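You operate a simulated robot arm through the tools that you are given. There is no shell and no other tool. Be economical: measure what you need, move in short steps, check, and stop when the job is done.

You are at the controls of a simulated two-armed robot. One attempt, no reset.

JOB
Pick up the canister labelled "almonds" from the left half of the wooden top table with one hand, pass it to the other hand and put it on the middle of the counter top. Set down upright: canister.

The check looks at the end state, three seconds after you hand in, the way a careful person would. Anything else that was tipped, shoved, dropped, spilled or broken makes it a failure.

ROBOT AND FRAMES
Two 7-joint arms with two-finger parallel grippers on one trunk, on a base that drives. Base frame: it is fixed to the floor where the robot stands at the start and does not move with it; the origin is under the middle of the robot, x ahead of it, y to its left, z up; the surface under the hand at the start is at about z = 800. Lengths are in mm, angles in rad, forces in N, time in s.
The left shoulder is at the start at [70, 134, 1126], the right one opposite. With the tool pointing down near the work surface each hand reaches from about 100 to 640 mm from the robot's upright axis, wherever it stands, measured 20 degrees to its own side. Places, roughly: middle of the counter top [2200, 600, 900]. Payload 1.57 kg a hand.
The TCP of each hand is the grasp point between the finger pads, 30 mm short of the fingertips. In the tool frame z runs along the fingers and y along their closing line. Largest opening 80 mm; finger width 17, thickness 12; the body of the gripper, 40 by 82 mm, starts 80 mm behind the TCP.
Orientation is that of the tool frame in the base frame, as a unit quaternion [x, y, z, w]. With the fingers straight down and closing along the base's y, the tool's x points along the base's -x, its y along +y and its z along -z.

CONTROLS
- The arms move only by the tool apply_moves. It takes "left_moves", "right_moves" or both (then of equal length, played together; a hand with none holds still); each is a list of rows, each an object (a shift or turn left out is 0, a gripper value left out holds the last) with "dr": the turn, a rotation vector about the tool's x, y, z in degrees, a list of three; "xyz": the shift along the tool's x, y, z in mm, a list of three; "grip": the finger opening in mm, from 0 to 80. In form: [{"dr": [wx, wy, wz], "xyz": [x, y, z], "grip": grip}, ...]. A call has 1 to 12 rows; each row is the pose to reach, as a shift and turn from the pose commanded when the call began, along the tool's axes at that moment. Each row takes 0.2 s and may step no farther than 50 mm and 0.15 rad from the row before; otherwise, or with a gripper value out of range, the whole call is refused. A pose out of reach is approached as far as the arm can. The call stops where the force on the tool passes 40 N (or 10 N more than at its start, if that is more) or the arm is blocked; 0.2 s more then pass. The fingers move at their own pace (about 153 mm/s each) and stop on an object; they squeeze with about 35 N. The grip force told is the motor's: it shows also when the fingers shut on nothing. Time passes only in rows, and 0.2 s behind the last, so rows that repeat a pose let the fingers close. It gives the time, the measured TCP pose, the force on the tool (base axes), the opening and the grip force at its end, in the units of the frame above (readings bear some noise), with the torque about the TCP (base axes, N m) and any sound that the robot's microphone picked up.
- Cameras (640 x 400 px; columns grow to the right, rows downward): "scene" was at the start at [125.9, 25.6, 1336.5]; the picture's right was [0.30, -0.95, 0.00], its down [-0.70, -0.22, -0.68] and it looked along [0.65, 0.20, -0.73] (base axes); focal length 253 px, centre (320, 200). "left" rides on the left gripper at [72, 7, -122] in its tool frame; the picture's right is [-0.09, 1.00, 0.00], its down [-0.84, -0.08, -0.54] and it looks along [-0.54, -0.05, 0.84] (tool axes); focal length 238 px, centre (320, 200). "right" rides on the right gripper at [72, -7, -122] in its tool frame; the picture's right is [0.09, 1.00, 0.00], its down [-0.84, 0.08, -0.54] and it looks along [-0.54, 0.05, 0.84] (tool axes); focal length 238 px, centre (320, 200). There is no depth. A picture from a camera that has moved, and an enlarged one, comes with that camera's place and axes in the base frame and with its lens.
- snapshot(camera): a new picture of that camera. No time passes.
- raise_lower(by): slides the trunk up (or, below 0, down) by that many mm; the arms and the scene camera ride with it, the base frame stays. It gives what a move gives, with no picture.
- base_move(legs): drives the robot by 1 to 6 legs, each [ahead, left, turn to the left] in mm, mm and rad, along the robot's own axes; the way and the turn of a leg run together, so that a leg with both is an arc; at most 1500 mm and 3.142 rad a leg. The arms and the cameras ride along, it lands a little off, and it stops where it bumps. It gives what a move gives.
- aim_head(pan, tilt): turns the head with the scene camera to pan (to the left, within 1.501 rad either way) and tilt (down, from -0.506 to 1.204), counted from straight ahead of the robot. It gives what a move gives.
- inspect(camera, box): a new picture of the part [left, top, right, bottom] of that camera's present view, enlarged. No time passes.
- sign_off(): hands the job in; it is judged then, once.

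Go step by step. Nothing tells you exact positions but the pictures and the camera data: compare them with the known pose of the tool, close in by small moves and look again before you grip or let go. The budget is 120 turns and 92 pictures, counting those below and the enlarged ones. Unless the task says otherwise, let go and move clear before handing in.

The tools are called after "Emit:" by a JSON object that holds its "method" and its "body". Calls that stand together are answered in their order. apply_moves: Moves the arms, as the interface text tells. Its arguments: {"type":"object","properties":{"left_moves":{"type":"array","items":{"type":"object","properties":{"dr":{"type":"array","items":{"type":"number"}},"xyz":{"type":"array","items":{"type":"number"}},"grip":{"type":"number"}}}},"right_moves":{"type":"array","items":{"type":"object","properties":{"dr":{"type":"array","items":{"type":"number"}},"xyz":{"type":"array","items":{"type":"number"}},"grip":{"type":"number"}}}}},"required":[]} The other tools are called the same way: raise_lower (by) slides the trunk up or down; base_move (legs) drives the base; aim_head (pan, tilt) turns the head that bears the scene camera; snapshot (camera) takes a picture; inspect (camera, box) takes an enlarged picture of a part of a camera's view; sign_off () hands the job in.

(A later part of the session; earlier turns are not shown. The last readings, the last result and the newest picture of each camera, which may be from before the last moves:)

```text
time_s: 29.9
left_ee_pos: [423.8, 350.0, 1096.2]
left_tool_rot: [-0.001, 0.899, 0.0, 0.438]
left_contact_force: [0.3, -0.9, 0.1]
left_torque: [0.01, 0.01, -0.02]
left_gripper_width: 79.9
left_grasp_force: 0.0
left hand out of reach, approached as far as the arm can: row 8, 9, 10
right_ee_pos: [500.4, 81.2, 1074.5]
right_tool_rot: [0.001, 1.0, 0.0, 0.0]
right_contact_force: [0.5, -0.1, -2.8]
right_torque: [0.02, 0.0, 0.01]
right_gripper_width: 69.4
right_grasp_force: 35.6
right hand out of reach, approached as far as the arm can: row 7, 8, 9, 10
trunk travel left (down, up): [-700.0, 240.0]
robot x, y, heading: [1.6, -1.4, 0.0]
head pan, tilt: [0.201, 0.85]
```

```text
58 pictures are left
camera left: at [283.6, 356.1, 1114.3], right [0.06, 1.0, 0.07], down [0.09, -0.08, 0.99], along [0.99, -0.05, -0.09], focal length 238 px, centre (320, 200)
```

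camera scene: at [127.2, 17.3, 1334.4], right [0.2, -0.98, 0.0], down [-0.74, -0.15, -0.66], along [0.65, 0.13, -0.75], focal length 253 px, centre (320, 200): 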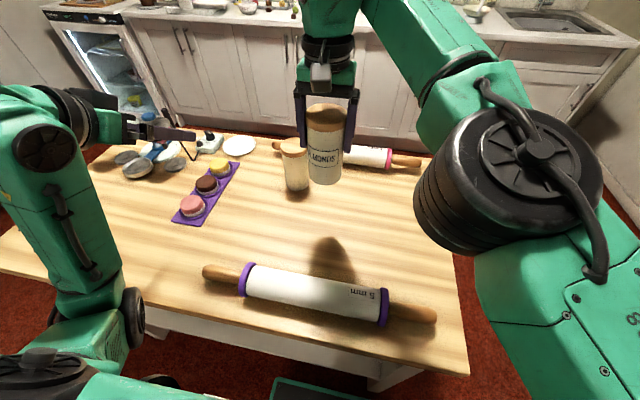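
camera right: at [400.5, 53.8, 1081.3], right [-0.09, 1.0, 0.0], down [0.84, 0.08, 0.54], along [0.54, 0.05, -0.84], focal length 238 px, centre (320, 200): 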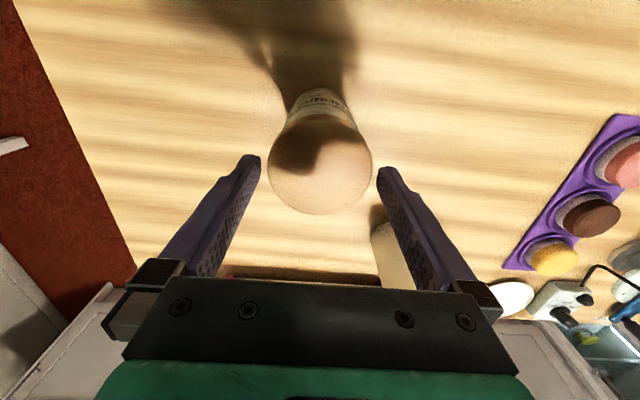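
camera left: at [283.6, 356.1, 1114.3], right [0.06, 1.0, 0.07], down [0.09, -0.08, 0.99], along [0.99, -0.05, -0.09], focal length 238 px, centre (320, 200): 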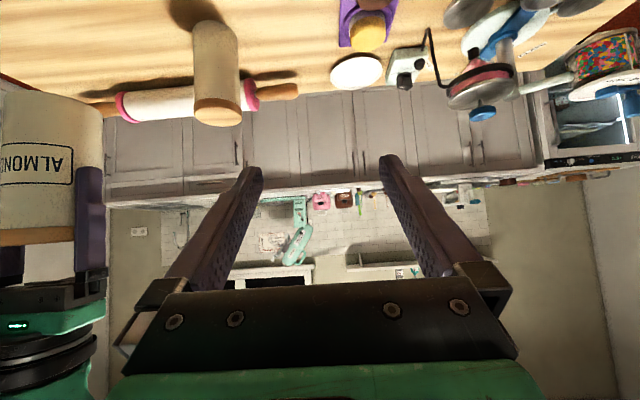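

Both are near reach limits there, so I'll hold the pass lower. Right hand steps aside, and the left hand goes to about (480, 150, 990) with its tilt.

Emit:
{"method": "apply_moves", "body": {"right_moves": [{"xyz": [0, -20, 0]}, {"xyz": [0, -45, 0]}, {"xyz": [0, -70, 0]}, {"xyz": [0, -80, 0]}, {"xyz": [0, -80, 0]}, {"xyz": [0, -80, 0]}, {"xyz": [0, -80, 0]}, {"xyz": [0, -80, 0]}], "left_moves": [{"xyz": [0, 0, 15]}, {"xyz": [10, -20, 30]}, {"xyz": [20, -50, 45]}, {"xyz": [30, -85, 60]}, {"xyz": [40, -125, 80]}, {"xyz": [49, -160, 95]}, {"xyz": [49, -200, 110]}, {"xyz": [49, -200, 110]}]}}

Emit:
{"method": "snapshot", "body": {"camera": "scene"}}

Emit:
{"method": "snapshot", "body": {"camera": "left"}}

```text
time_s: 31.7
left_ee_pos: [481.2, 149.6, 990.7]
left_tool_rot: [0.0, 0.898, 0.0, 0.439]
left_contact_force: [0.4, -0.2, -0.5]
left_torque: [0.0, 0.04, -0.08]
left_gripper_width: 79.8
left_grasp_force: 0.1
right_ee_pos: [501.1, 1.4, 1074.7]
right_tool_rot: [0.0, 1.0, -0.001, 0.001]
right_contact_force: [0.5, 0.4, -3.4]
right_torque: [-0.03, 0.03, -0.02]
right_gripper_width: 69.3
right_grasp_force: 35.3
trunk travel left (down, up): [-700.0, 240.0]
robot x, y, heading: [3.0, -0.7, 0.002]
head pan, tilt: [0.201, 0.85]
```

```text
57 pictures are left
camera scene: at [127.2, 17.9, 1334.3], right [0.2, -0.98, 0.0], down [-0.74, -0.15, -0.66], along [0.65, 0.13, -0.75], focal length 253 px, centre (320, 200)
```

scene: 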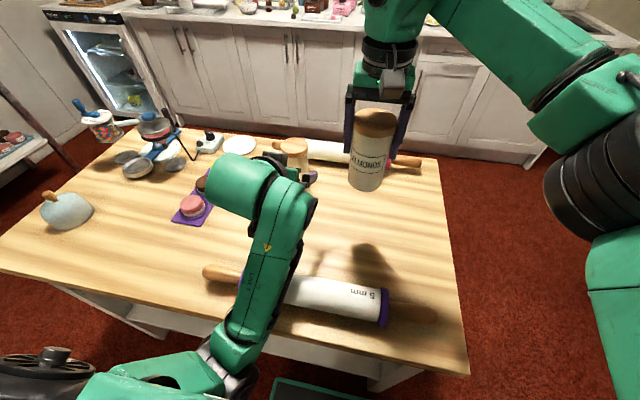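

```text
56 pictures are left
camera left: at [340.8, 155.5, 1008.2], right [0.06, 1.0, 0.07], down [0.09, -0.08, 0.99], along [0.99, -0.05, -0.09], focal length 238 px, centre (320, 200)
```

left: 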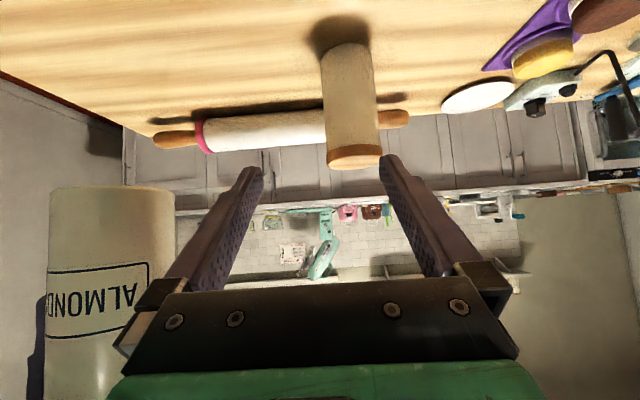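

The left hand is posed well. I raise the trunk 100 mm for room, then lower the left hand so the canister can pass over its fingers.

Emit:
{"method": "raise_lower", "body": {"by": 100}}

Emit:
{"method": "apply_moves", "body": {"left_moves": [{"xyz": [24, 0, 19]}, {"xyz": [48, 0, 37]}, {"xyz": [72, 0, 56]}, {"xyz": [95, 0, 74]}, {"xyz": [95, 0, 74]}]}}

```text
time_s: 33.1
left_ee_pos: [481.4, 148.6, 1091.0]
left_tool_rot: [-0.001, 0.898, 0.001, 0.439]
left_contact_force: [-0.6, -0.2, -0.8]
left_torque: [0.02, -0.03, -0.01]
left_gripper_width: 79.9
left_grasp_force: 0.0
right_ee_pos: [501.4, 0.5, 1174.4]
right_tool_rot: [0.0, 1.0, 0.001, 0.0]
right_contact_force: [0.4, 1.0, -3.4]
right_torque: [-0.03, 0.01, 0.05]
right_gripper_width: 69.5
right_grasp_force: 34.9
trunk travel left (down, up): [-800.0, 140.0]
robot x, y, heading: [-3.2, -0.2, 0.0]
head pan, tilt: [0.201, 0.85]
```

```text
time_s: 34.3
left_ee_pos: [481.0, 149.0, 969.2]
left_tool_rot: [-0.001, 0.899, 0.001, 0.439]
left_contact_force: [0.2, 0.3, -0.5]
left_torque: [0.02, 0.01, -0.01]
left_gripper_width: 79.9
left_grasp_force: 0.0
right_ee_pos: [501.9, -0.1, 1174.4]
right_tool_rot: [0.001, 1.0, 0.0, -0.001]
right_contact_force: [1.1, -0.1, -3.7]
right_torque: [-0.04, 0.04, -0.02]
right_gripper_width: 69.3
right_grasp_force: 35.0
trunk travel left (down, up): [-800.0, 140.0]
robot x, y, heading: [1.6, 1.9, -0.002]
head pan, tilt: [0.201, 0.85]
```

Both reached cleanly. Now the right hand carries the canister over to (481, 149).

Emit:
{"method": "apply_moves", "body": {"right_moves": [{"xyz": [0, 25, 0]}, {"xyz": [5, 50, 0]}, {"xyz": [10, 75, 0]}, {"xyz": [15, 100, 0]}, {"xyz": [20, 125, 0]}, {"xyz": [20, 149, 0]}, {"xyz": [20, 149, 0]}]}}

Emit:
{"method": "snapshot", "body": {"camera": "left"}}

Emit:
{"method": "snapshot", "body": {"camera": "scene"}}

```text
time_s: 35.9
left_ee_pos: [480.9, 151.0, 969.2]
left_tool_rot: [-0.001, 0.898, 0.0, 0.439]
left_contact_force: [0.3, 0.0, -0.2]
left_torque: [-0.01, 0.03, -0.02]
left_gripper_width: 80.1
left_grasp_force: 0.0
right_ee_pos: [460.3, 131.4, 1159.1]
right_tool_rot: [0.0, 1.0, -0.001, 0.0]
right_contact_force: [-0.6, 0.1, -3.6]
right_torque: [-0.03, 0.0, 0.01]
right_gripper_width: 69.4
right_grasp_force: 34.9
right hand out of reach, approached as far as the arm can: row 5, 6, 7
trunk travel left (down, up): [-800.0, 140.0]
robot x, y, heading: [-0.9, -1.7, -0.001]
head pan, tilt: [0.201, 0.85]
```

```text
55 pictures are left
camera left: at [340.5, 156.7, 987.4], right [0.06, 1.0, 0.07], down [0.09, -0.08, 0.99], along [0.99, -0.05, -0.09], focal length 238 px, centre (320, 200)
```

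left: 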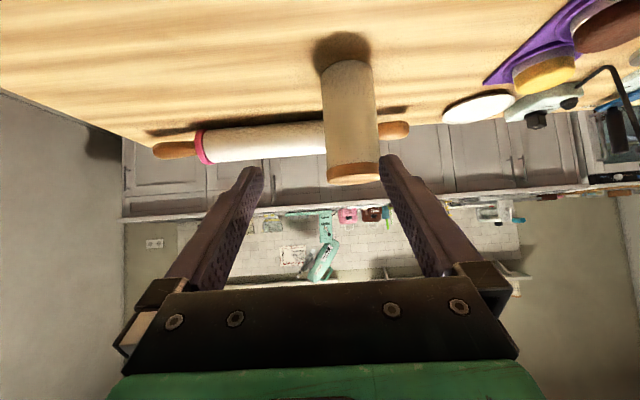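

```text
54 pictures are left
camera scene: at [126.6, 19.1, 1434.4], right [0.2, -0.98, 0.0], down [-0.74, -0.15, -0.66], along [0.65, 0.13, -0.75], focal length 253 px, centre (320, 200)
```

scene: 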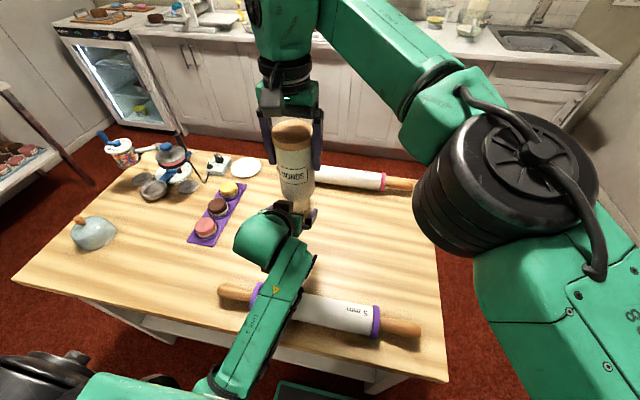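

The right hand hits its limit there, so I shift the meeting point to about (475, 110).

Emit:
{"method": "apply_moves", "body": {"right_moves": [{"xyz": [-8, -10, 5]}, {"xyz": [-15, -21, 9]}, {"xyz": [-15, -21, 9]}, {"xyz": [-15, -21, 9]}], "left_moves": [{"xyz": [0, -10, 0]}, {"xyz": [0, -20, 0]}, {"xyz": [0, -30, 0]}, {"xyz": [0, -40, 0]}]}}

Emit:
{"method": "snapshot", "body": {"camera": "left"}}

Emit:
{"method": "snapshot", "body": {"camera": "right"}}

```text
time_s: 36.9
left_ee_pos: [480.8, 109.7, 970.1]
left_tool_rot: [-0.001, 0.899, 0.001, 0.438]
left_contact_force: [-0.3, 0.7, 0.2]
left_torque: [-0.02, 0.01, 0.01]
left_gripper_width: 79.9
left_grasp_force: 0.1
right_ee_pos: [478.2, 107.9, 1149.6]
right_tool_rot: [0.0, 1.0, 0.0, 0.0]
right_contact_force: [0.6, -0.2, -3.8]
right_torque: [-0.02, 0.02, -0.02]
right_gripper_width: 69.4
right_grasp_force: 34.9
trunk travel left (down, up): [-800.0, 140.0]
robot x, y, heading: [-1.1, 2.5, 0.002]
head pan, tilt: [0.201, 0.85]
```

```text
53 pictures are left
camera left: at [340.9, 115.1, 988.0], right [0.06, 1.0, 0.07], down [0.09, -0.08, 0.99], along [0.99, -0.05, -0.09], focal length 238 px, centre (320, 200)
```

left: 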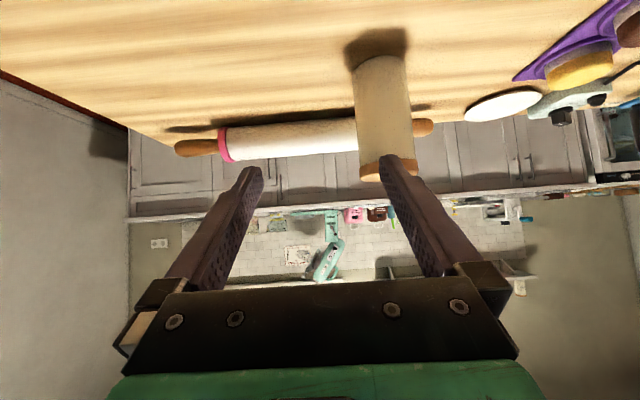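

```text
52 pictures are left
camera right: at [405.3, 102.3, 1271.7], right [-0.09, 1.0, 0.0], down [0.84, 0.08, 0.54], along [0.54, 0.05, -0.84], focal length 238 px, centre (320, 200)
```

right: 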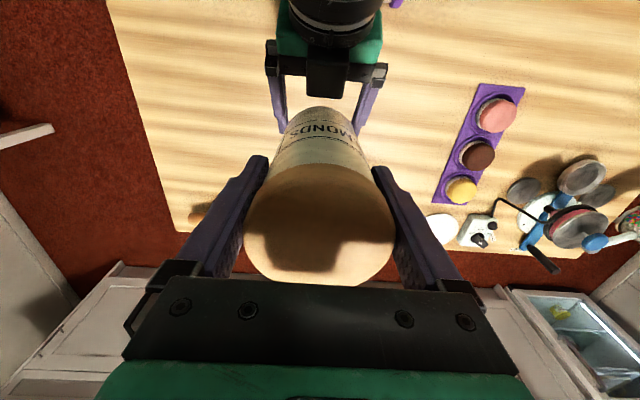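

The left fingers sit squarely below either side of the canister. I raise the left hand in steps so they straddle it.

Emit:
{"method": "apply_moves", "body": {"left_moves": [{"xyz": [-16, -1, -14]}, {"xyz": [-32, -2, -26]}, {"xyz": [-47, -2, -38]}, {"xyz": [-62, -2, -50]}, {"xyz": [-62, -2, -50]}]}}

Emit:
{"method": "snapshot", "body": {"camera": "right"}}

Emit:
{"method": "snapshot", "body": {"camera": "left"}}

Emit:
{"method": "inspect", "body": {"camera": "scene", "box": [200, 80, 400, 240]}}

```text
time_s: 38.1
left_ee_pos: [477.8, 113.1, 1040.9]
left_tool_rot: [0.007, 0.901, 0.013, 0.433]
left_contact_force: [-0.1, 0.3, -0.1]
left_torque: [0.01, 0.01, 0.02]
left_gripper_width: 79.8
left_grasp_force: 0.0
right_ee_pos: [478.1, 109.1, 1150.2]
right_tool_rot: [-0.001, 1.0, 0.0, 0.0]
right_contact_force: [0.1, 0.4, -3.3]
right_torque: [0.03, 0.01, 0.0]
right_gripper_width: 69.3
right_grasp_force: 35.2
trunk travel left (down, up): [-800.0, 140.0]
robot x, y, heading: [-4.9, -0.4, -0.0]
head pan, tilt: [0.201, 0.85]
```

```text
51 pictures are left
camera right: at [405.2, 102.6, 1271.8], right [-0.09, 1.0, 0.0], down [0.84, 0.08, 0.54], along [0.54, 0.05, -0.84], focal length 238 px, centre (320, 200)
```

right: 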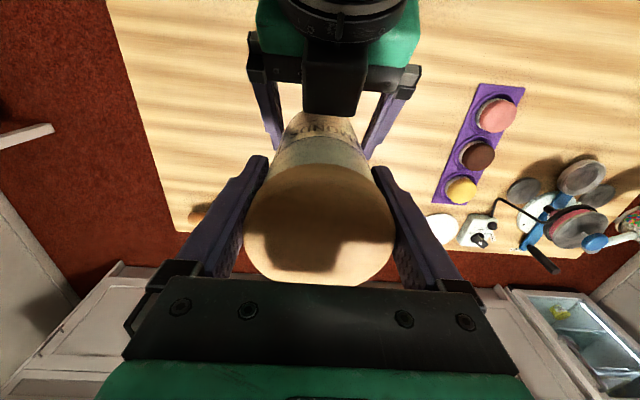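

```text
50 pictures are left
camera left: at [337.5, 118.7, 1061.8], right [0.06, 0.99, 0.1], down [0.1, -0.11, 0.99], along [0.99, -0.05, -0.11], focal length 238 px, centre (320, 200)
```

left: 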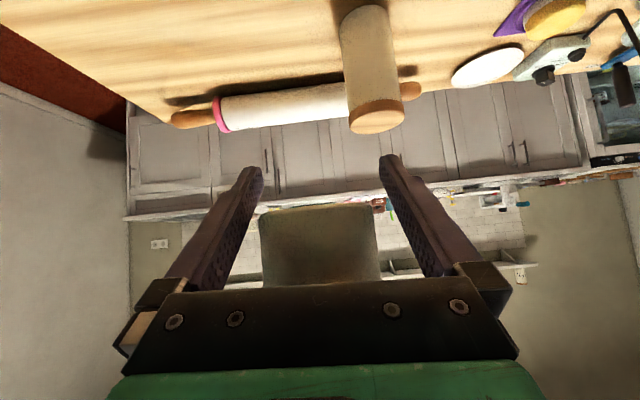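

```text
2.50 times, centred on (300, 160) of scene
camera zoom: at [127.4, 17.3, 1434.3], right [0.2, -0.98, 0.0], down [-0.74, -0.15, -0.66], along [0.65, 0.13, -0.75], focal length 633 px, centre (370, 300)
```

zoom: 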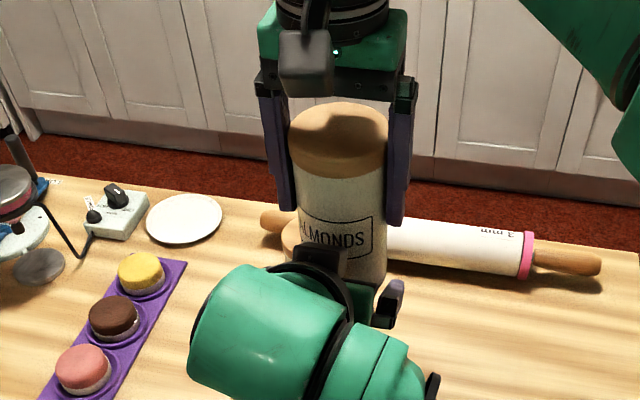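

The fingers straddle the canister's foot. A block on top of the left gripper faces the right hand's camera, so I take a closer look at the clearance before rising further.

Emit:
{"method": "inspect", "body": {"camera": "right", "box": [220, 0, 460, 180]}}

Emit:
{"method": "aim_head", "body": {"pan": 0.2, "tilt": 0.5}}

Emit:
{"method": "snapshot", "body": {"camera": "scene"}}

```text
2.22 times, centred on (340, 90) of right
camera zoom: at [405.2, 102.6, 1271.8], right [-0.09, 1.0, 0.0], down [0.84, 0.08, 0.54], along [0.54, 0.05, -0.84], focal length 530 px, centre (276, 444)
```

zoom: 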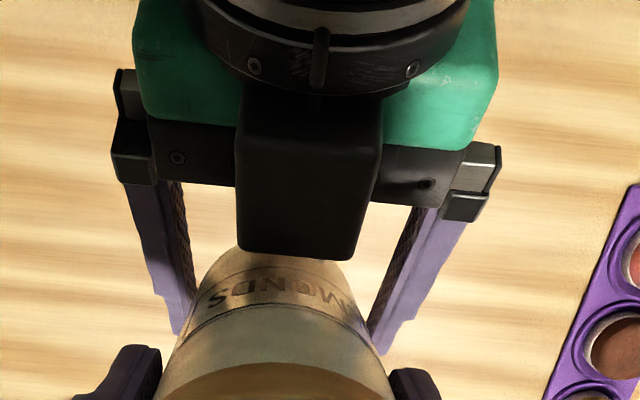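

```text
time_s: 38.9
left_ee_pos: [479.5, 113.5, 1043.1]
left_tool_rot: [0.005, 0.9, 0.014, 0.435]
left_contact_force: [-0.8, 0.3, 0.7]
left_torque: [0.0, -0.01, 0.04]
left_gripper_width: 79.9
left_grasp_force: 0.1
right_ee_pos: [477.5, 108.2, 1150.4]
right_tool_rot: [0.0, 1.0, 0.0, 0.001]
right_contact_force: [-0.4, 0.5, -3.1]
right_torque: [-0.03, -0.03, -0.03]
right_gripper_width: 69.3
right_grasp_force: 35.2
trunk travel left (down, up): [-800.0, 140.0]
robot x, y, heading: [1.4, -2.0, 0.002]
head pan, tilt: [0.201, 0.499]
```

```text
47 pictures are left
camera scene: at [139.9, 19.9, 1464.2], right [0.2, -0.98, 0.0], down [-0.47, -0.1, -0.88], along [0.86, 0.17, -0.48], focal length 253 px, centre (320, 200)
```

scene: 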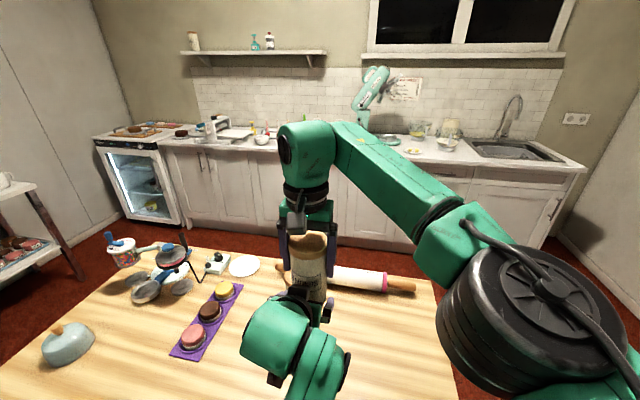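

The block clears if the canister comes down to the left hand rather than the left hand going up to its limit. I ease the left hand down 25 mm, straighten it, and then lower the canister between its fingers.

Emit:
{"method": "apply_moves", "body": {"left_moves": [{"dr": [0.5, -0.3, -0.6], "xyz": [10, -1, 8]}, {"dr": [1.1, -0.6, -1.3], "xyz": [20, -2, 15]}, {"dr": [1.1, -0.6, -1.3], "xyz": [20, -2, 15]}], "right_moves": [{"xyz": [0, 0, 0]}, {"xyz": [0, 0, 0]}, {"xyz": [0, 0, 0]}]}}

```text
time_s: 39.7
left_ee_pos: [480.5, 107.3, 1023.2]
left_tool_rot: [-0.004, 0.896, -0.01, 0.444]
left_contact_force: [-0.3, 0.2, 0.8]
left_torque: [0.02, -0.04, -0.01]
left_gripper_width: 79.9
left_grasp_force: 0.1
right_ee_pos: [478.2, 108.8, 1150.3]
right_tool_rot: [0.0, 1.0, 0.0, 0.0]
right_contact_force: [-0.6, 0.2, -3.6]
right_torque: [0.0, 0.03, 0.0]
right_gripper_width: 69.3
right_grasp_force: 35.0
trunk travel left (down, up): [-800.0, 140.0]
robot x, y, heading: [-1.6, 0.2, 0.0]
head pan, tilt: [0.201, 0.499]
```

Orientation command was not clamped; I undo that small turn and lower the canister 40 mm of the 68 needed.

Emit:
{"method": "apply_moves", "body": {"left_moves": [{"dr": [-0.5, 0.3, 0.6], "xyz": [0, 1, 0]}, {"dr": [-1.1, 0.6, 1.3], "xyz": [0, 1.5, 0]}, {"dr": [-1.1, 0.6, 1.3], "xyz": [0, 1.5, 0]}, {"dr": [-1.1, 0.6, 1.3], "xyz": [0, 1.5, 0]}], "right_moves": [{"xyz": [-3, 0, 0]}, {"xyz": [-3, 0, 15]}, {"xyz": [-3, 0, 30]}, {"xyz": [-3, 0, 40]}]}}

Emit:
{"method": "snapshot", "body": {"camera": "right"}}

Emit:
{"method": "snapshot", "body": {"camera": "left"}}

```text
time_s: 40.7
left_ee_pos: [479.4, 109.0, 1022.2]
left_tool_rot: [0.004, 0.899, 0.004, 0.437]
left_contact_force: [1.1, 0.3, -0.1]
left_torque: [0.04, 0.02, -0.01]
left_gripper_width: 80.0
left_grasp_force: 0.0
right_ee_pos: [479.7, 108.8, 1109.9]
right_tool_rot: [0.0, 1.0, -0.001, 0.0]
right_contact_force: [-0.4, -0.1, -3.6]
right_torque: [0.01, 0.08, -0.02]
right_gripper_width: 69.1
right_grasp_force: 35.2
trunk travel left (down, up): [-800.0, 140.0]
robot x, y, heading: [-0.5, 1.1, 0.0]
head pan, tilt: [0.201, 0.499]
```

```text
46 pictures are left
camera right: at [407.8, 102.7, 1232.1], right [-0.09, 1.0, 0.0], down [0.84, 0.08, 0.54], along [0.54, 0.05, -0.84], focal length 238 px, centre (320, 200)
```

right: 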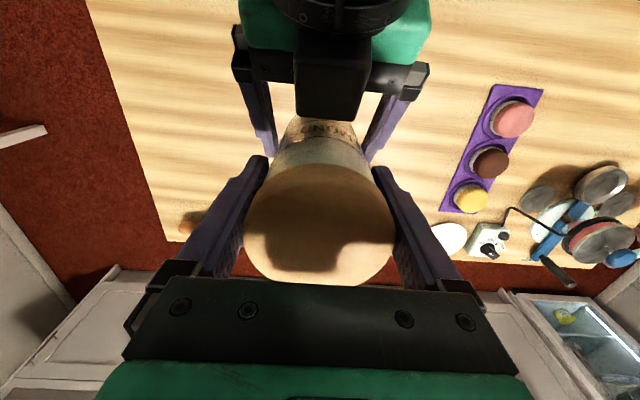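

```text
45 pictures are left
camera left: at [338.5, 115.1, 1040.4], right [0.06, 0.99, 0.08], down [0.09, -0.09, 0.99], along [0.99, -0.05, -0.1], focal length 238 px, centre (320, 200)
```

left: 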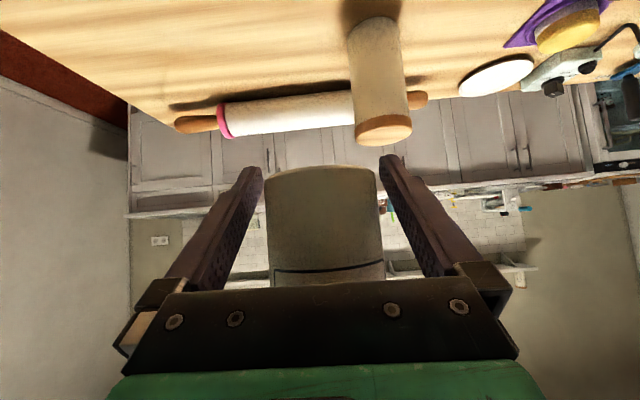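

Centred between the fingers. I lower the remaining 28 mm, with the canister a few mm forward of the block.

Emit:
{"method": "apply_moves", "body": {"right_moves": [{"xyz": [-4, 0, 0]}, {"xyz": [-4, 0, 10]}, {"xyz": [-4, 0, 20]}, {"xyz": [-4, 0, 28]}]}}

Emit:
{"method": "snapshot", "body": {"camera": "left"}}

Emit:
{"method": "inspect", "body": {"camera": "scene", "box": [220, 180, 380, 340]}}

Emit:
{"method": "inspect", "body": {"camera": "right", "box": [220, 0, 460, 180]}}

```text
time_s: 41.7
left_ee_pos: [480.3, 108.7, 1023.4]
left_tool_rot: [0.003, 0.899, 0.005, 0.439]
left_contact_force: [0.2, -0.3, 0.2]
left_torque: [-0.03, -0.02, 0.01]
left_gripper_width: 80.1
left_grasp_force: 0.0
right_ee_pos: [484.4, 109.2, 1081.2]
right_tool_rot: [0.0, 1.0, 0.0, -0.001]
right_contact_force: [-0.1, -0.2, -3.2]
right_torque: [0.05, 0.01, -0.01]
right_gripper_width: 69.6
right_grasp_force: 34.9
trunk travel left (down, up): [-800.0, 140.0]
robot x, y, heading: [-0.6, 0.5, 0.001]
head pan, tilt: [0.201, 0.499]
```

```text
44 pictures are left
camera left: at [339.4, 115.5, 1041.3], right [0.06, 0.99, 0.08], down [0.09, -0.09, 0.99], along [0.99, -0.05, -0.09], focal length 238 px, centre (320, 200)
```

left: 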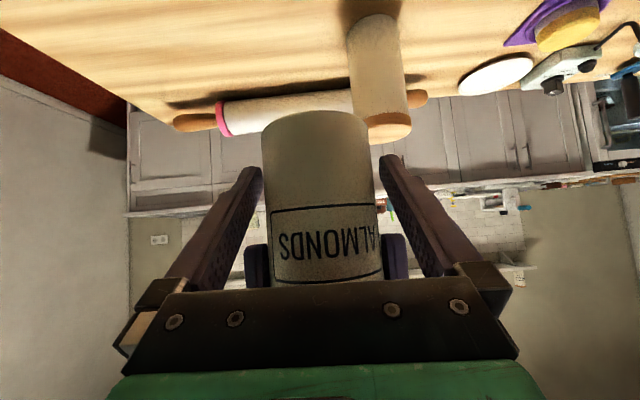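

```text
2.50 times, centred on (300, 260) of scene
camera zoom: at [140.1, 20.0, 1464.3], right [0.2, -0.98, 0.0], down [-0.47, -0.1, -0.88], along [0.86, 0.17, -0.48], focal length 633 px, centre (370, 50)
```

zoom: 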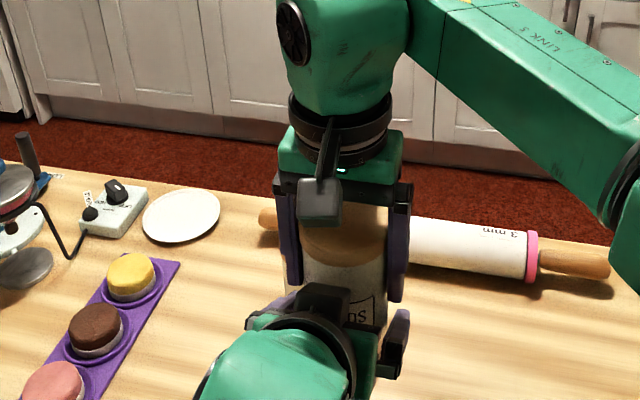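

```text
2.22 times, centred on (340, 90) of right
camera zoom: at [411.9, 102.7, 1203.6], right [-0.09, 1.0, 0.0], down [0.84, 0.08, 0.54], along [0.54, 0.05, -0.84], focal length 530 px, centre (276, 444)
```

zoom: 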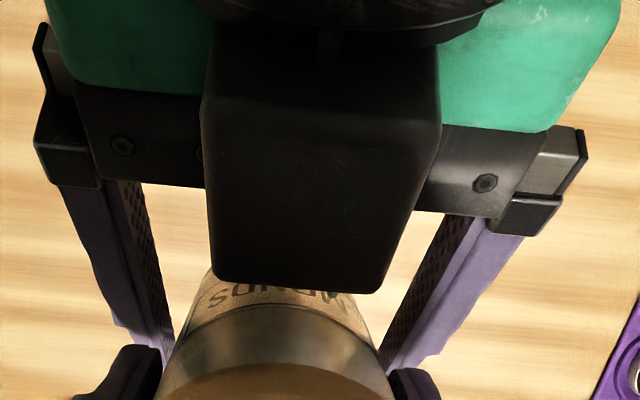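

Canister is seated between the left fingers about 39 mm above its foot, everything clear. Closing the left hand.

Emit:
{"method": "apply_moves", "body": {"left_moves": [{"grip": 50}, {"grip": 50}, {"grip": 50}, {"grip": 50}]}}

Emit:
{"method": "snapshot", "body": {"camera": "left"}}

```text
time_s: 42.7
left_ee_pos: [480.3, 107.7, 1023.4]
left_tool_rot: [0.003, 0.899, 0.005, 0.439]
left_contact_force: [-3.7, -7.3, -0.6]
left_torque: [-0.08, -0.11, -0.22]
left_gripper_width: 66.9
left_grasp_force: 35.5
right_ee_pos: [483.5, 108.1, 1081.9]
right_tool_rot: [0.0, 1.0, 0.001, 0.0]
right_contact_force: [3.4, 7.5, -2.4]
right_torque: [0.44, -0.1, 0.19]
right_gripper_width: 69.2
right_grasp_force: 34.5
trunk travel left (down, up): [-800.0, 140.0]
robot x, y, heading: [-0.1, 1.1, 0.002]
head pan, tilt: [0.201, 0.499]
```

```text
41 pictures are left
camera left: at [339.4, 115.3, 1041.5], right [0.06, 0.99, 0.08], down [0.09, -0.09, 0.99], along [0.99, -0.05, -0.09], focal length 238 px, centre (320, 200)
```

left: 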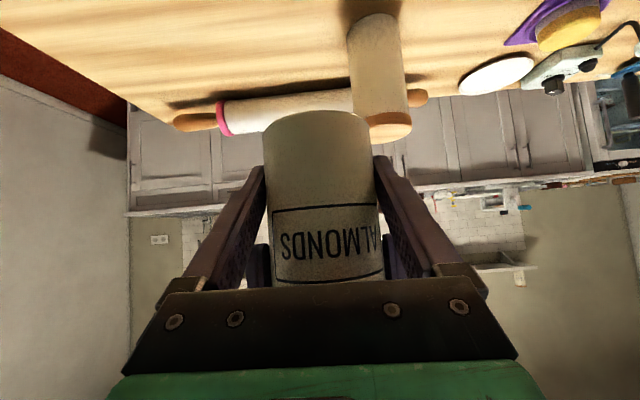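

The left hand holds it (66.9 mm, 35 N). Now the right hand opens and lifts off.

Emit:
{"method": "apply_moves", "body": {"right_moves": [{"grip": 80}, {"grip": 80}, {"grip": 80}]}}

Emit:
{"method": "apply_moves", "body": {"right_moves": [{"xyz": [0, 0, -20]}, {"xyz": [0, 0, -40]}, {"xyz": [0, 0, -60]}, {"xyz": [0, 0, -80]}, {"xyz": [0, 0, -88]}]}}

Emit:
{"method": "snapshot", "body": {"camera": "left"}}

Emit:
{"method": "snapshot", "body": {"camera": "right"}}

```text
time_s: 43.5
left_ee_pos: [479.6, 109.6, 1022.6]
left_tool_rot: [0.002, 0.898, 0.006, 0.439]
left_contact_force: [-0.1, 0.1, 0.4]
left_torque: [0.0, 0.03, 0.0]
left_gripper_width: 66.9
left_grasp_force: 34.8
right_ee_pos: [485.1, 106.6, 1081.4]
right_tool_rot: [0.0, 1.0, -0.001, 0.0]
right_contact_force: [-0.5, 0.2, -0.3]
right_torque: [0.02, 0.0, 0.0]
right_gripper_width: 80.1
right_grasp_force: 0.0
trunk travel left (down, up): [-800.0, 140.0]
robot x, y, heading: [2.8, 0.1, 0.001]
head pan, tilt: [0.201, 0.499]
```

```text
time_s: 44.7
left_ee_pos: [479.2, 108.9, 1021.7]
left_tool_rot: [0.003, 0.899, 0.005, 0.439]
left_contact_force: [0.0, 0.5, 0.3]
left_torque: [0.0, 0.02, -0.01]
left_gripper_width: 66.6
left_grasp_force: 34.9
right_ee_pos: [483.2, 107.7, 1170.6]
right_tool_rot: [0.001, 1.0, 0.001, 0.0]
right_contact_force: [-0.1, -0.4, -0.7]
right_torque: [-0.02, 0.0, 0.01]
right_gripper_width: 79.9
right_grasp_force: 0.0
trunk travel left (down, up): [-800.0, 140.0]
robot x, y, heading: [1.6, -1.6, 0.005]
head pan, tilt: [0.201, 0.499]
```

```text
40 pictures are left
camera left: at [338.8, 115.3, 1041.0], right [0.06, 0.99, 0.08], down [0.09, -0.09, 0.99], along [0.99, -0.05, -0.09], focal length 238 px, centre (320, 200)
```

left: 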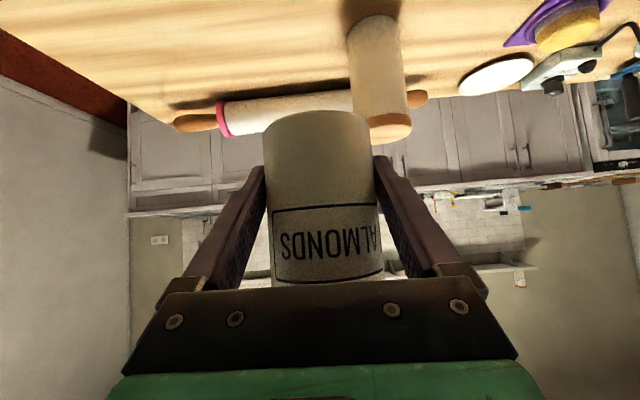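

```text
39 pictures are left
camera right: at [411.7, 102.1, 1291.9], right [-0.09, 1.0, 0.0], down [0.84, 0.08, 0.54], along [0.54, 0.05, -0.84], focal length 238 px, centre (320, 200)
```

right: 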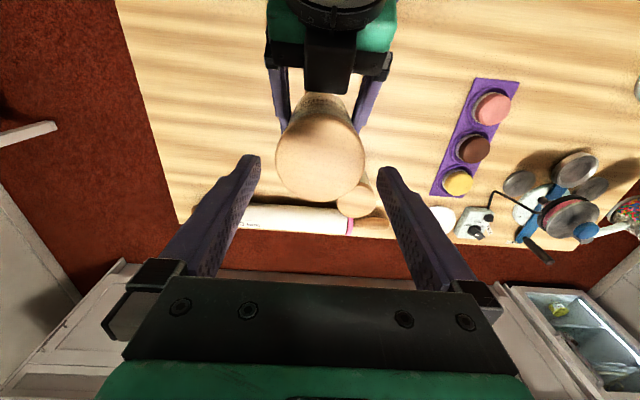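

The pass is done: the canister stays in the left hand and the right is clear. I tuck the right arm aside, then check surroundings before driving.

Emit:
{"method": "apply_moves", "body": {"right_moves": [{"xyz": [0, -40, 0]}, {"xyz": [0, -80, 0]}, {"xyz": [20, -120, 0]}, {"xyz": [50, -160, 0]}, {"xyz": [80, -200, 0]}, {"xyz": [110, -230, 0]}, {"xyz": [110, -230, 0]}]}}

Emit:
{"method": "aim_head", "body": {"pan": -1.1, "tilt": 0.6}}

Emit:
{"method": "snapshot", "body": {"camera": "scene"}}

Emit:
{"method": "aim_head", "body": {"pan": 0.0, "tilt": 0.4}}

Emit:
{"method": "snapshot", "body": {"camera": "scene"}}

```text
time_s: 46.3
left_ee_pos: [479.3, 108.2, 1021.2]
left_tool_rot: [0.002, 0.899, 0.006, 0.438]
left_contact_force: [0.1, 0.2, 0.7]
left_torque: [-0.01, 0.03, 0.01]
left_gripper_width: 66.6
left_grasp_force: 35.0
right_ee_pos: [374.7, -120.8, 1170.1]
right_tool_rot: [0.0, 1.0, 0.0, 0.0]
right_contact_force: [-0.5, 0.7, 0.8]
right_torque: [-0.03, -0.03, 0.0]
right_gripper_width: 79.9
right_grasp_force: 0.1
trunk travel left (down, up): [-800.0, 140.0]
robot x, y, heading: [-3.0, 0.9, -0.0]
head pan, tilt: [0.201, 0.499]
```

```text
time_s: 47.8
left_ee_pos: [479.4, 109.6, 1022.9]
left_tool_rot: [0.002, 0.899, 0.005, 0.438]
left_contact_force: [0.0, -0.6, -0.2]
left_torque: [0.0, 0.02, 0.0]
left_gripper_width: 66.9
left_grasp_force: 34.9
right_ee_pos: [374.1, -121.7, 1169.8]
right_tool_rot: [0.0, 1.0, 0.0, 0.0]
right_contact_force: [0.9, -0.3, 0.1]
right_torque: [-0.02, 0.01, -0.02]
right_gripper_width: 80.1
right_grasp_force: 0.1
trunk travel left (down, up): [-800.0, 140.0]
robot x, y, heading: [-0.8, -1.5, -0.002]
head pan, tilt: [-1.1, 0.6]
```

```text
38 pictures are left
camera scene: at [90.9, -77.1, 1455.3], right [-0.89, -0.45, 0.0], down [-0.26, 0.5, -0.82], along [0.37, -0.73, -0.57], focal length 253 px, centre (320, 200)
```

scene: 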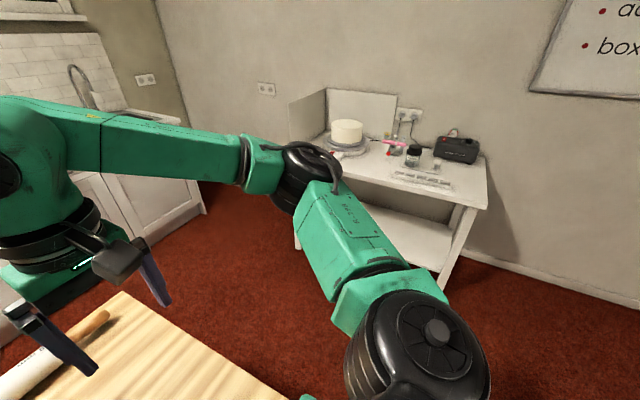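

```text
time_s: 49.1
left_ee_pos: [480.4, 109.1, 1023.5]
left_tool_rot: [0.002, 0.899, 0.005, 0.438]
left_contact_force: [-0.1, 0.1, 0.0]
left_torque: [0.04, 0.02, 0.0]
left_gripper_width: 66.8
left_grasp_force: 34.8
right_ee_pos: [373.3, -121.3, 1170.0]
right_tool_rot: [-0.001, 1.0, 0.0, 0.0]
right_contact_force: [-0.2, -0.6, 0.1]
right_torque: [-0.02, 0.01, -0.02]
right_gripper_width: 80.1
right_grasp_force: 0.1
trunk travel left (down, up): [-800.0, 140.0]
robot x, y, heading: [-0.2, -1.2, 0.004]
head pan, tilt: [0.0, 0.4]
```

```text
37 pictures are left
camera scene: at [143.4, 1.6, 1473.4], right [0.0, -1.0, 0.0], down [-0.39, 0.0, -0.92], along [0.92, 0.0, -0.39], focal length 253 px, centre (320, 200)
```

scene: 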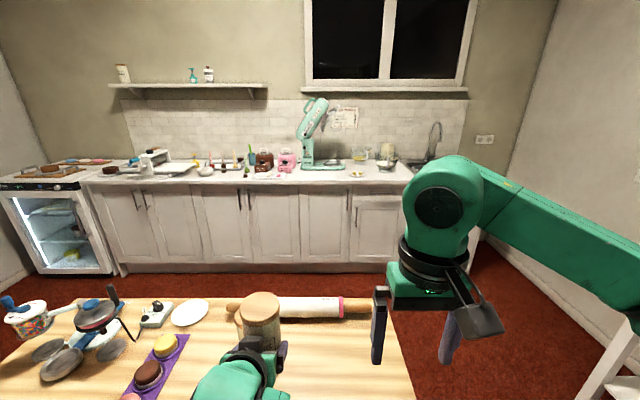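

Let me zoom on the counter to see what lies around its middle, then start the drive to the right around the table.

Emit:
{"method": "inspect", "body": {"camera": "scene", "box": [170, 130, 330, 200]}}

Emit:
{"method": "base_move", "body": {"legs": [[0, -620, 0]]}}

```text
4.00 times, centred on (250, 165) of scene
camera zoom: at [143.4, 1.6, 1473.4], right [0.0, -1.0, 0.0], down [-0.39, 0.0, -0.92], along [0.92, 0.0, -0.39], focal length 1012 px, centre (600, 340)
```

zoom: 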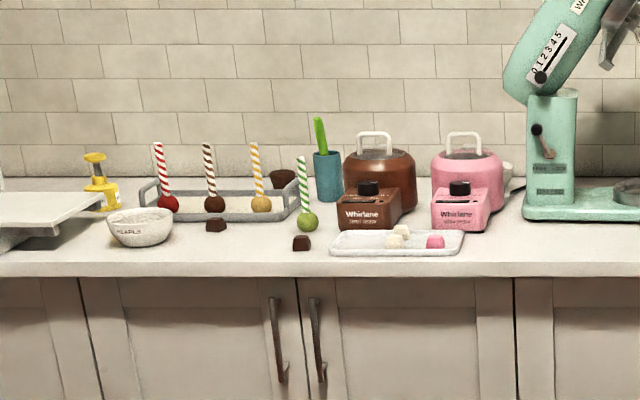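

```text
time_s: 52.6
left_ee_pos: [479.5, -507.6, 1023.0]
left_tool_rot: [0.001, 0.898, 0.006, 0.439]
left_contact_force: [-0.6, -0.4, -1.3]
left_torque: [0.05, 0.03, 0.01]
left_gripper_width: 66.8
left_grasp_force: 34.9
right_ee_pos: [373.4, -737.1, 1169.3]
right_tool_rot: [0.0, 1.0, 0.0, 0.0]
right_contact_force: [0.4, -0.4, -0.4]
right_torque: [0.0, 0.01, 0.03]
right_gripper_width: 79.9
right_grasp_force: 0.2
trunk travel left (down, up): [-800.0, 140.0]
robot x, y, heading: [1.8, -618.1, 0.005]
head pan, tilt: [0.0, 0.4]
```

The counter's middle is cluttered (cake pops, chocolates, mixers), with a free patch near (2035, 665) in front of the pop tray. I drive forward past the table on its right side, keeping the canister short of the counter edge.

Emit:
{"method": "base_move", "body": {"legs": [[1240, 0, 0]]}}

Emit:
{"method": "aim_head", "body": {"pan": 1.0, "tilt": 0.6}}

Emit:
{"method": "snapshot", "body": {"camera": "scene"}}

```text
time_s: 58.9
left_ee_pos: [1728.1, -520.9, 1023.8]
left_tool_rot: [0.008, 0.899, 0.004, 0.439]
left_contact_force: [-0.1, -0.5, -0.3]
left_torque: [0.04, 0.05, -0.01]
left_gripper_width: 66.7
left_grasp_force: 34.8
right_ee_pos: [1618.8, -749.4, 1170.4]
right_tool_rot: [0.007, 1.0, 0.0, 0.0]
right_contact_force: [0.3, -0.3, 0.4]
right_torque: [0.02, -0.05, 0.02]
right_gripper_width: 79.8
right_grasp_force: 0.0
trunk travel left (down, up): [-800.0, 140.0]
robot x, y, heading: [1250.7, -622.9, -0.012]
head pan, tilt: [0.0, 0.4]
```

```text
time_s: 60.1
left_ee_pos: [1728.2, -519.6, 1022.8]
left_tool_rot: [0.008, 0.899, 0.004, 0.439]
left_contact_force: [0.6, 0.0, -0.2]
left_torque: [0.03, 0.03, 0.0]
left_gripper_width: 66.8
left_grasp_force: 35.1
right_ee_pos: [1619.5, -749.2, 1170.6]
right_tool_rot: [0.006, 1.0, 0.0, 0.0]
right_contact_force: [0.4, 0.9, 0.4]
right_torque: [0.01, 0.0, 0.0]
right_gripper_width: 80.1
right_grasp_force: 0.1
trunk travel left (down, up): [-800.0, 140.0]
robot x, y, heading: [1246.9, -626.8, -0.012]
head pan, tilt: [1.0, 0.6]
```

```text
35 pictures are left
camera scene: at [1346.8, -549.8, 1455.2], right [0.83, -0.55, 0.0], down [-0.31, -0.47, -0.82], along [0.45, 0.69, -0.57], focal length 253 px, centre (320, 200)
```

scene: 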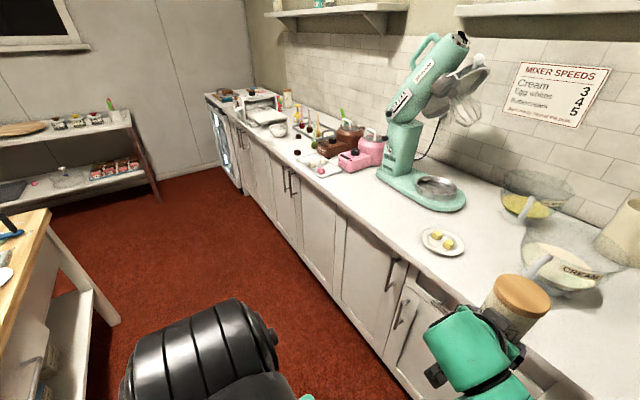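

The aisle is clear. I drive left along the counter until the left hand faces the free patch.

Emit:
{"method": "base_move", "body": {"legs": [[0, 590, 0.012], [0, 590, 0]]}}

Emit:
{"method": "aim_head", "body": {"pan": 0.1, "tilt": 0.65}}

Emit:
{"method": "snapshot", "body": {"camera": "scene"}}

```text
time_s: 66.4
left_ee_pos: [1732.4, 665.5, 1022.9]
left_tool_rot: [0.006, 0.899, 0.006, 0.439]
left_contact_force: [-0.2, -0.2, -0.5]
left_torque: [0.01, 0.06, 0.02]
left_gripper_width: 66.8
left_grasp_force: 34.8
right_ee_pos: [1625.2, 435.5, 1171.1]
right_tool_rot: [0.004, 1.0, 0.001, -0.001]
right_contact_force: [-0.8, 0.5, 0.7]
right_torque: [0.02, 0.01, -0.01]
right_gripper_width: 80.0
right_grasp_force: 0.0
trunk travel left (down, up): [-800.0, 140.0]
robot x, y, heading: [1251.4, 561.1, -0.008]
head pan, tilt: [1.0, 0.6]
```

```text
time_s: 67.6
left_ee_pos: [1732.5, 666.0, 1023.4]
left_tool_rot: [0.006, 0.899, 0.006, 0.439]
left_contact_force: [0.0, 0.6, 0.5]
left_torque: [0.01, 0.03, 0.02]
left_gripper_width: 66.5
left_grasp_force: 34.8
right_ee_pos: [1625.9, 435.9, 1169.4]
right_tool_rot: [0.004, 1.0, 0.0, 0.0]
right_contact_force: [0.8, 0.3, 0.2]
right_torque: [-0.02, 0.01, 0.0]
right_gripper_width: 80.2
right_grasp_force: 0.1
trunk travel left (down, up): [-800.0, 140.0]
robot x, y, heading: [1248.4, 557.8, -0.003]
head pan, tilt: [0.099, 0.649]
```

```text
34 pictures are left
camera scene: at [1389.3, 569.0, 1450.9], right [0.09, -1.0, 0.0], down [-0.6, -0.06, -0.8], along [0.79, 0.07, -0.61], focal length 253 px, centre (320, 200)
```

scene: 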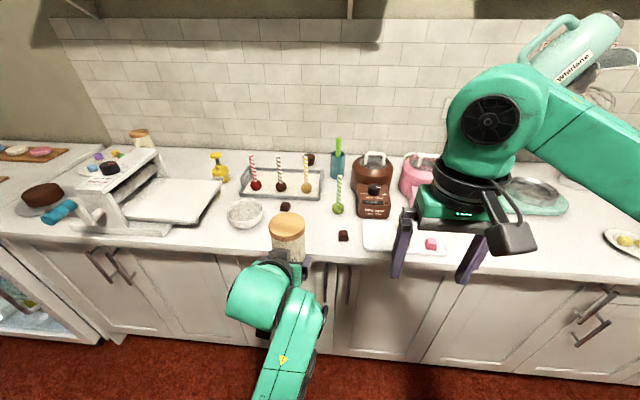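

Free spot between the green pop (2057, 566) and the chocolate (2058, 750), in front of the pop tray at x ≈ 2121: I choose (2050, 658). I pull the right arm back a little and drive 270 mm forward.

Emit:
{"method": "apply_moves", "body": {"right_moves": [{"xyz": [30, 0, 0]}, {"xyz": [60, 0, 0]}, {"xyz": [80, 0, 0]}, {"xyz": [80, 0, 0]}]}}

Emit:
{"method": "base_move", "body": {"legs": [[270, -8, 0]]}}

Emit:
{"method": "aim_head", "body": {"pan": 0.15, "tilt": 0.85}}

Emit:
{"method": "snapshot", "body": {"camera": "scene"}}

Emit:
{"method": "snapshot", "body": {"camera": "left"}}

```text
time_s: 68.6
left_ee_pos: [1733.3, 666.6, 1022.4]
left_tool_rot: [0.005, 0.899, 0.005, 0.438]
left_contact_force: [-0.4, 0.0, -0.2]
left_torque: [0.0, 0.03, -0.03]
left_gripper_width: 66.6
left_grasp_force: 35.0
right_ee_pos: [1544.0, 435.3, 1170.5]
right_tool_rot: [0.004, 1.0, 0.0, 0.0]
right_contact_force: [-0.3, 0.7, 0.0]
right_torque: [0.0, -0.01, -0.01]
right_gripper_width: 79.6
right_grasp_force: 0.1
trunk travel left (down, up): [-800.0, 140.0]
robot x, y, heading: [1250.7, 564.3, -0.004]
head pan, tilt: [0.099, 0.649]
```

```text
time_s: 70.5
left_ee_pos: [2001.3, 657.6, 1023.2]
left_tool_rot: [0.005, 0.899, 0.005, 0.438]
left_contact_force: [-0.2, 0.4, -3.4]
left_torque: [-0.01, 0.02, 0.02]
left_gripper_width: 66.7
left_grasp_force: 35.0
right_ee_pos: [1814.0, 425.5, 1171.3]
right_tool_rot: [0.003, 1.0, 0.0, 0.001]
right_contact_force: [-0.3, 1.2, -0.3]
right_torque: [0.0, -0.01, 0.02]
right_gripper_width: 79.8
right_grasp_force: 0.1
trunk travel left (down, up): [-800.0, 140.0]
robot x, y, heading: [1525.7, 549.6, -0.008]
head pan, tilt: [0.099, 0.649]
```

```text
time_s: 71.3
left_ee_pos: [2002.1, 658.9, 1021.9]
left_tool_rot: [0.006, 0.899, 0.006, 0.438]
left_contact_force: [0.1, 1.3, -3.5]
left_torque: [-0.02, 0.04, 0.01]
left_gripper_width: 66.7
left_grasp_force: 34.9
right_ee_pos: [1815.6, 426.5, 1170.9]
right_tool_rot: [0.002, 1.0, -0.001, 0.001]
right_contact_force: [0.3, 0.6, -0.6]
right_torque: [0.01, 0.0, 0.02]
right_gripper_width: 80.3
right_grasp_force: 0.1
trunk travel left (down, up): [-800.0, 140.0]
robot x, y, heading: [1520.3, 549.9, -0.007]
head pan, tilt: [0.15, 0.85]
```

```text
33 pictures are left
camera scene: at [1651.2, 562.3, 1434.3], right [0.14, -0.99, 0.0], down [-0.74, -0.11, -0.66], along [0.65, 0.09, -0.75], focal length 253 px, centre (320, 200)
```

scene: 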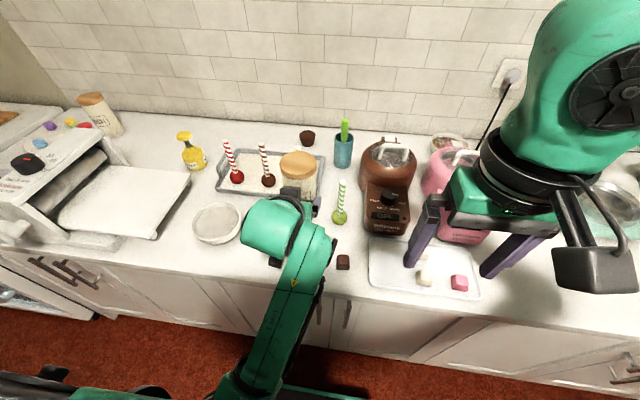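

```text
32 pictures are left
camera left: at [1862.6, 663.5, 1040.6], right [0.06, 0.99, 0.09], down [0.09, -0.09, 0.99], along [0.99, -0.05, -0.09], focal length 238 px, centre (320, 200)
```

left: 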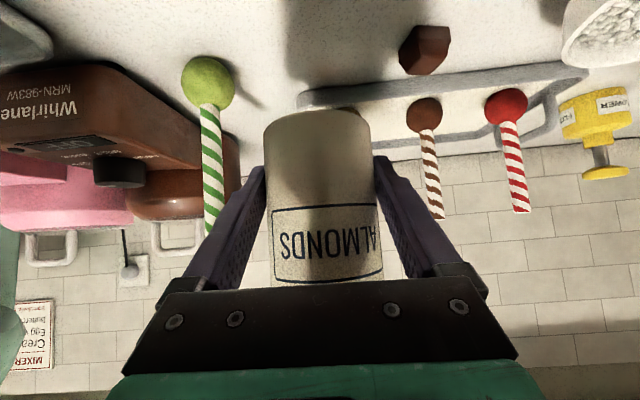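

The hand camera shows the green pop at about (2039, 574) and the chocolate at (2057, 756). I move to (2050, 663) at height, then lower partway and look.

Emit:
{"method": "apply_moves", "body": {"left_moves": [{"xyz": [-10, 2, 13]}, {"xyz": [-20, 4, 26]}, {"xyz": [-30, 4, 38]}, {"xyz": [-14, 4, 50]}, {"xyz": [2, 4, 63]}, {"xyz": [2, 4, 63]}]}}

Emit:
{"method": "snapshot", "body": {"camera": "left"}}

Emit:
{"method": "inspect", "body": {"camera": "scene", "box": [200, 110, 400, 280]}}

```text
time_s: 72.7
left_ee_pos: [2051.5, 660.2, 982.2]
left_tool_rot: [0.007, 0.899, 0.006, 0.438]
left_contact_force: [-0.6, 0.2, -3.7]
left_torque: [0.01, 0.03, 0.01]
left_gripper_width: 66.4
left_grasp_force: 34.8
right_ee_pos: [1816.6, 426.2, 1170.3]
right_tool_rot: [0.003, 1.0, 0.0, 0.0]
right_contact_force: [-0.9, 0.6, 0.3]
right_torque: [0.0, 0.01, 0.0]
right_gripper_width: 80.0
right_grasp_force: 0.2
trunk travel left (down, up): [-800.0, 140.0]
robot x, y, heading: [1524.1, 552.7, -0.009]
head pan, tilt: [0.15, 0.85]
```

```text
31 pictures are left
camera left: at [1910.8, 667.9, 1000.3], right [0.06, 0.99, 0.09], down [0.09, -0.09, 0.99], along [0.99, -0.05, -0.09], focal length 238 px, centre (320, 200)
```

left: 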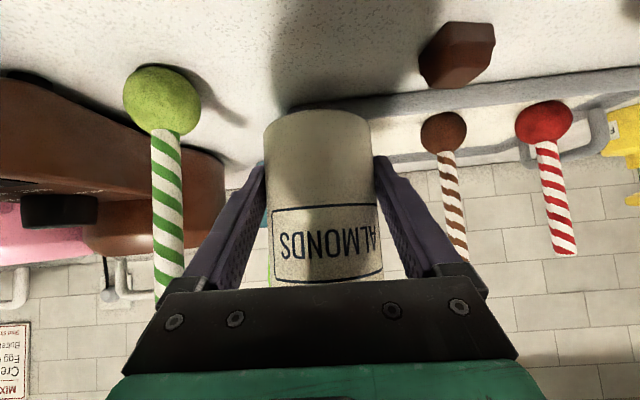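

```text
2.35 times, centred on (300, 195) of scene
camera zoom: at [1650.7, 562.2, 1434.3], right [0.14, -0.99, 0.0], down [-0.74, -0.11, -0.66], along [0.65, 0.09, -0.75], focal length 595 px, centre (367, 212)
```

zoom: 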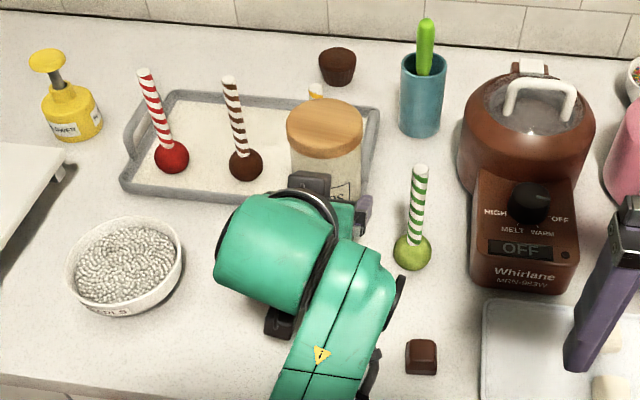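

Clear on both sides and of the tray. I lower on toward the counter, then feel for contact in small steps.

Emit:
{"method": "apply_moves", "body": {"left_moves": [{"xyz": [10, 1, 7.5]}, {"xyz": [19, 2, 15]}, {"xyz": [25, 2, 19.7]}, {"xyz": [25, 2, 19.7]}]}}

Emit:
{"method": "snapshot", "body": {"camera": "left"}}

```text
time_s: 73.7
left_ee_pos: [2049.8, 662.9, 949.8]
left_tool_rot: [0.006, 0.899, 0.004, 0.437]
left_contact_force: [-0.1, -0.4, -3.4]
left_torque: [0.0, 0.04, -0.01]
left_gripper_width: 66.8
left_grasp_force: 35.5
right_ee_pos: [1814.5, 426.0, 1170.7]
right_tool_rot: [0.003, 1.0, -0.001, 0.0]
right_contact_force: [0.4, 0.7, 0.1]
right_torque: [-0.02, -0.02, 0.01]
right_gripper_width: 80.0
right_grasp_force: 0.1
trunk travel left (down, up): [-800.0, 140.0]
robot x, y, heading: [1525.1, 551.3, -0.008]
head pan, tilt: [0.15, 0.85]
```

```text
29 pictures are left
camera left: at [1910.6, 669.8, 968.3], right [0.06, 0.99, 0.09], down [0.09, -0.09, 0.99], along [0.99, -0.05, -0.09], focal length 238 px, centre (320, 200)
```

left: 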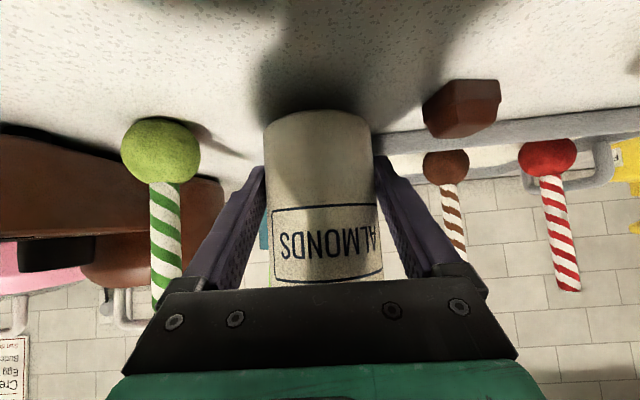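

About 11 mm to go by estimate; lowering gently with force checks.

Emit:
{"method": "apply_moves", "body": {"left_moves": [{"xyz": [1.6, 0, 1.2]}, {"xyz": [3.1, 0, 2.5]}, {"xyz": [4.7, 0, 3.7]}, {"xyz": [6.3, 0, 4.9]}]}}

```text
time_s: 74.7
left_ee_pos: [2050.4, 662.0, 943.4]
left_tool_rot: [0.005, 0.899, 0.006, 0.438]
left_contact_force: [-0.2, -0.6, -3.1]
left_torque: [0.01, 0.0, 0.02]
left_gripper_width: 66.5
left_grasp_force: 35.2
right_ee_pos: [1816.2, 426.7, 1171.0]
right_tool_rot: [0.002, 1.0, -0.001, 0.0]
right_contact_force: [-0.1, -0.6, 0.0]
right_torque: [0.02, 0.01, -0.03]
right_gripper_width: 80.3
right_grasp_force: 0.0
trunk travel left (down, up): [-800.0, 140.0]
robot x, y, heading: [1525.9, 549.6, -0.011]
head pan, tilt: [0.15, 0.85]
```

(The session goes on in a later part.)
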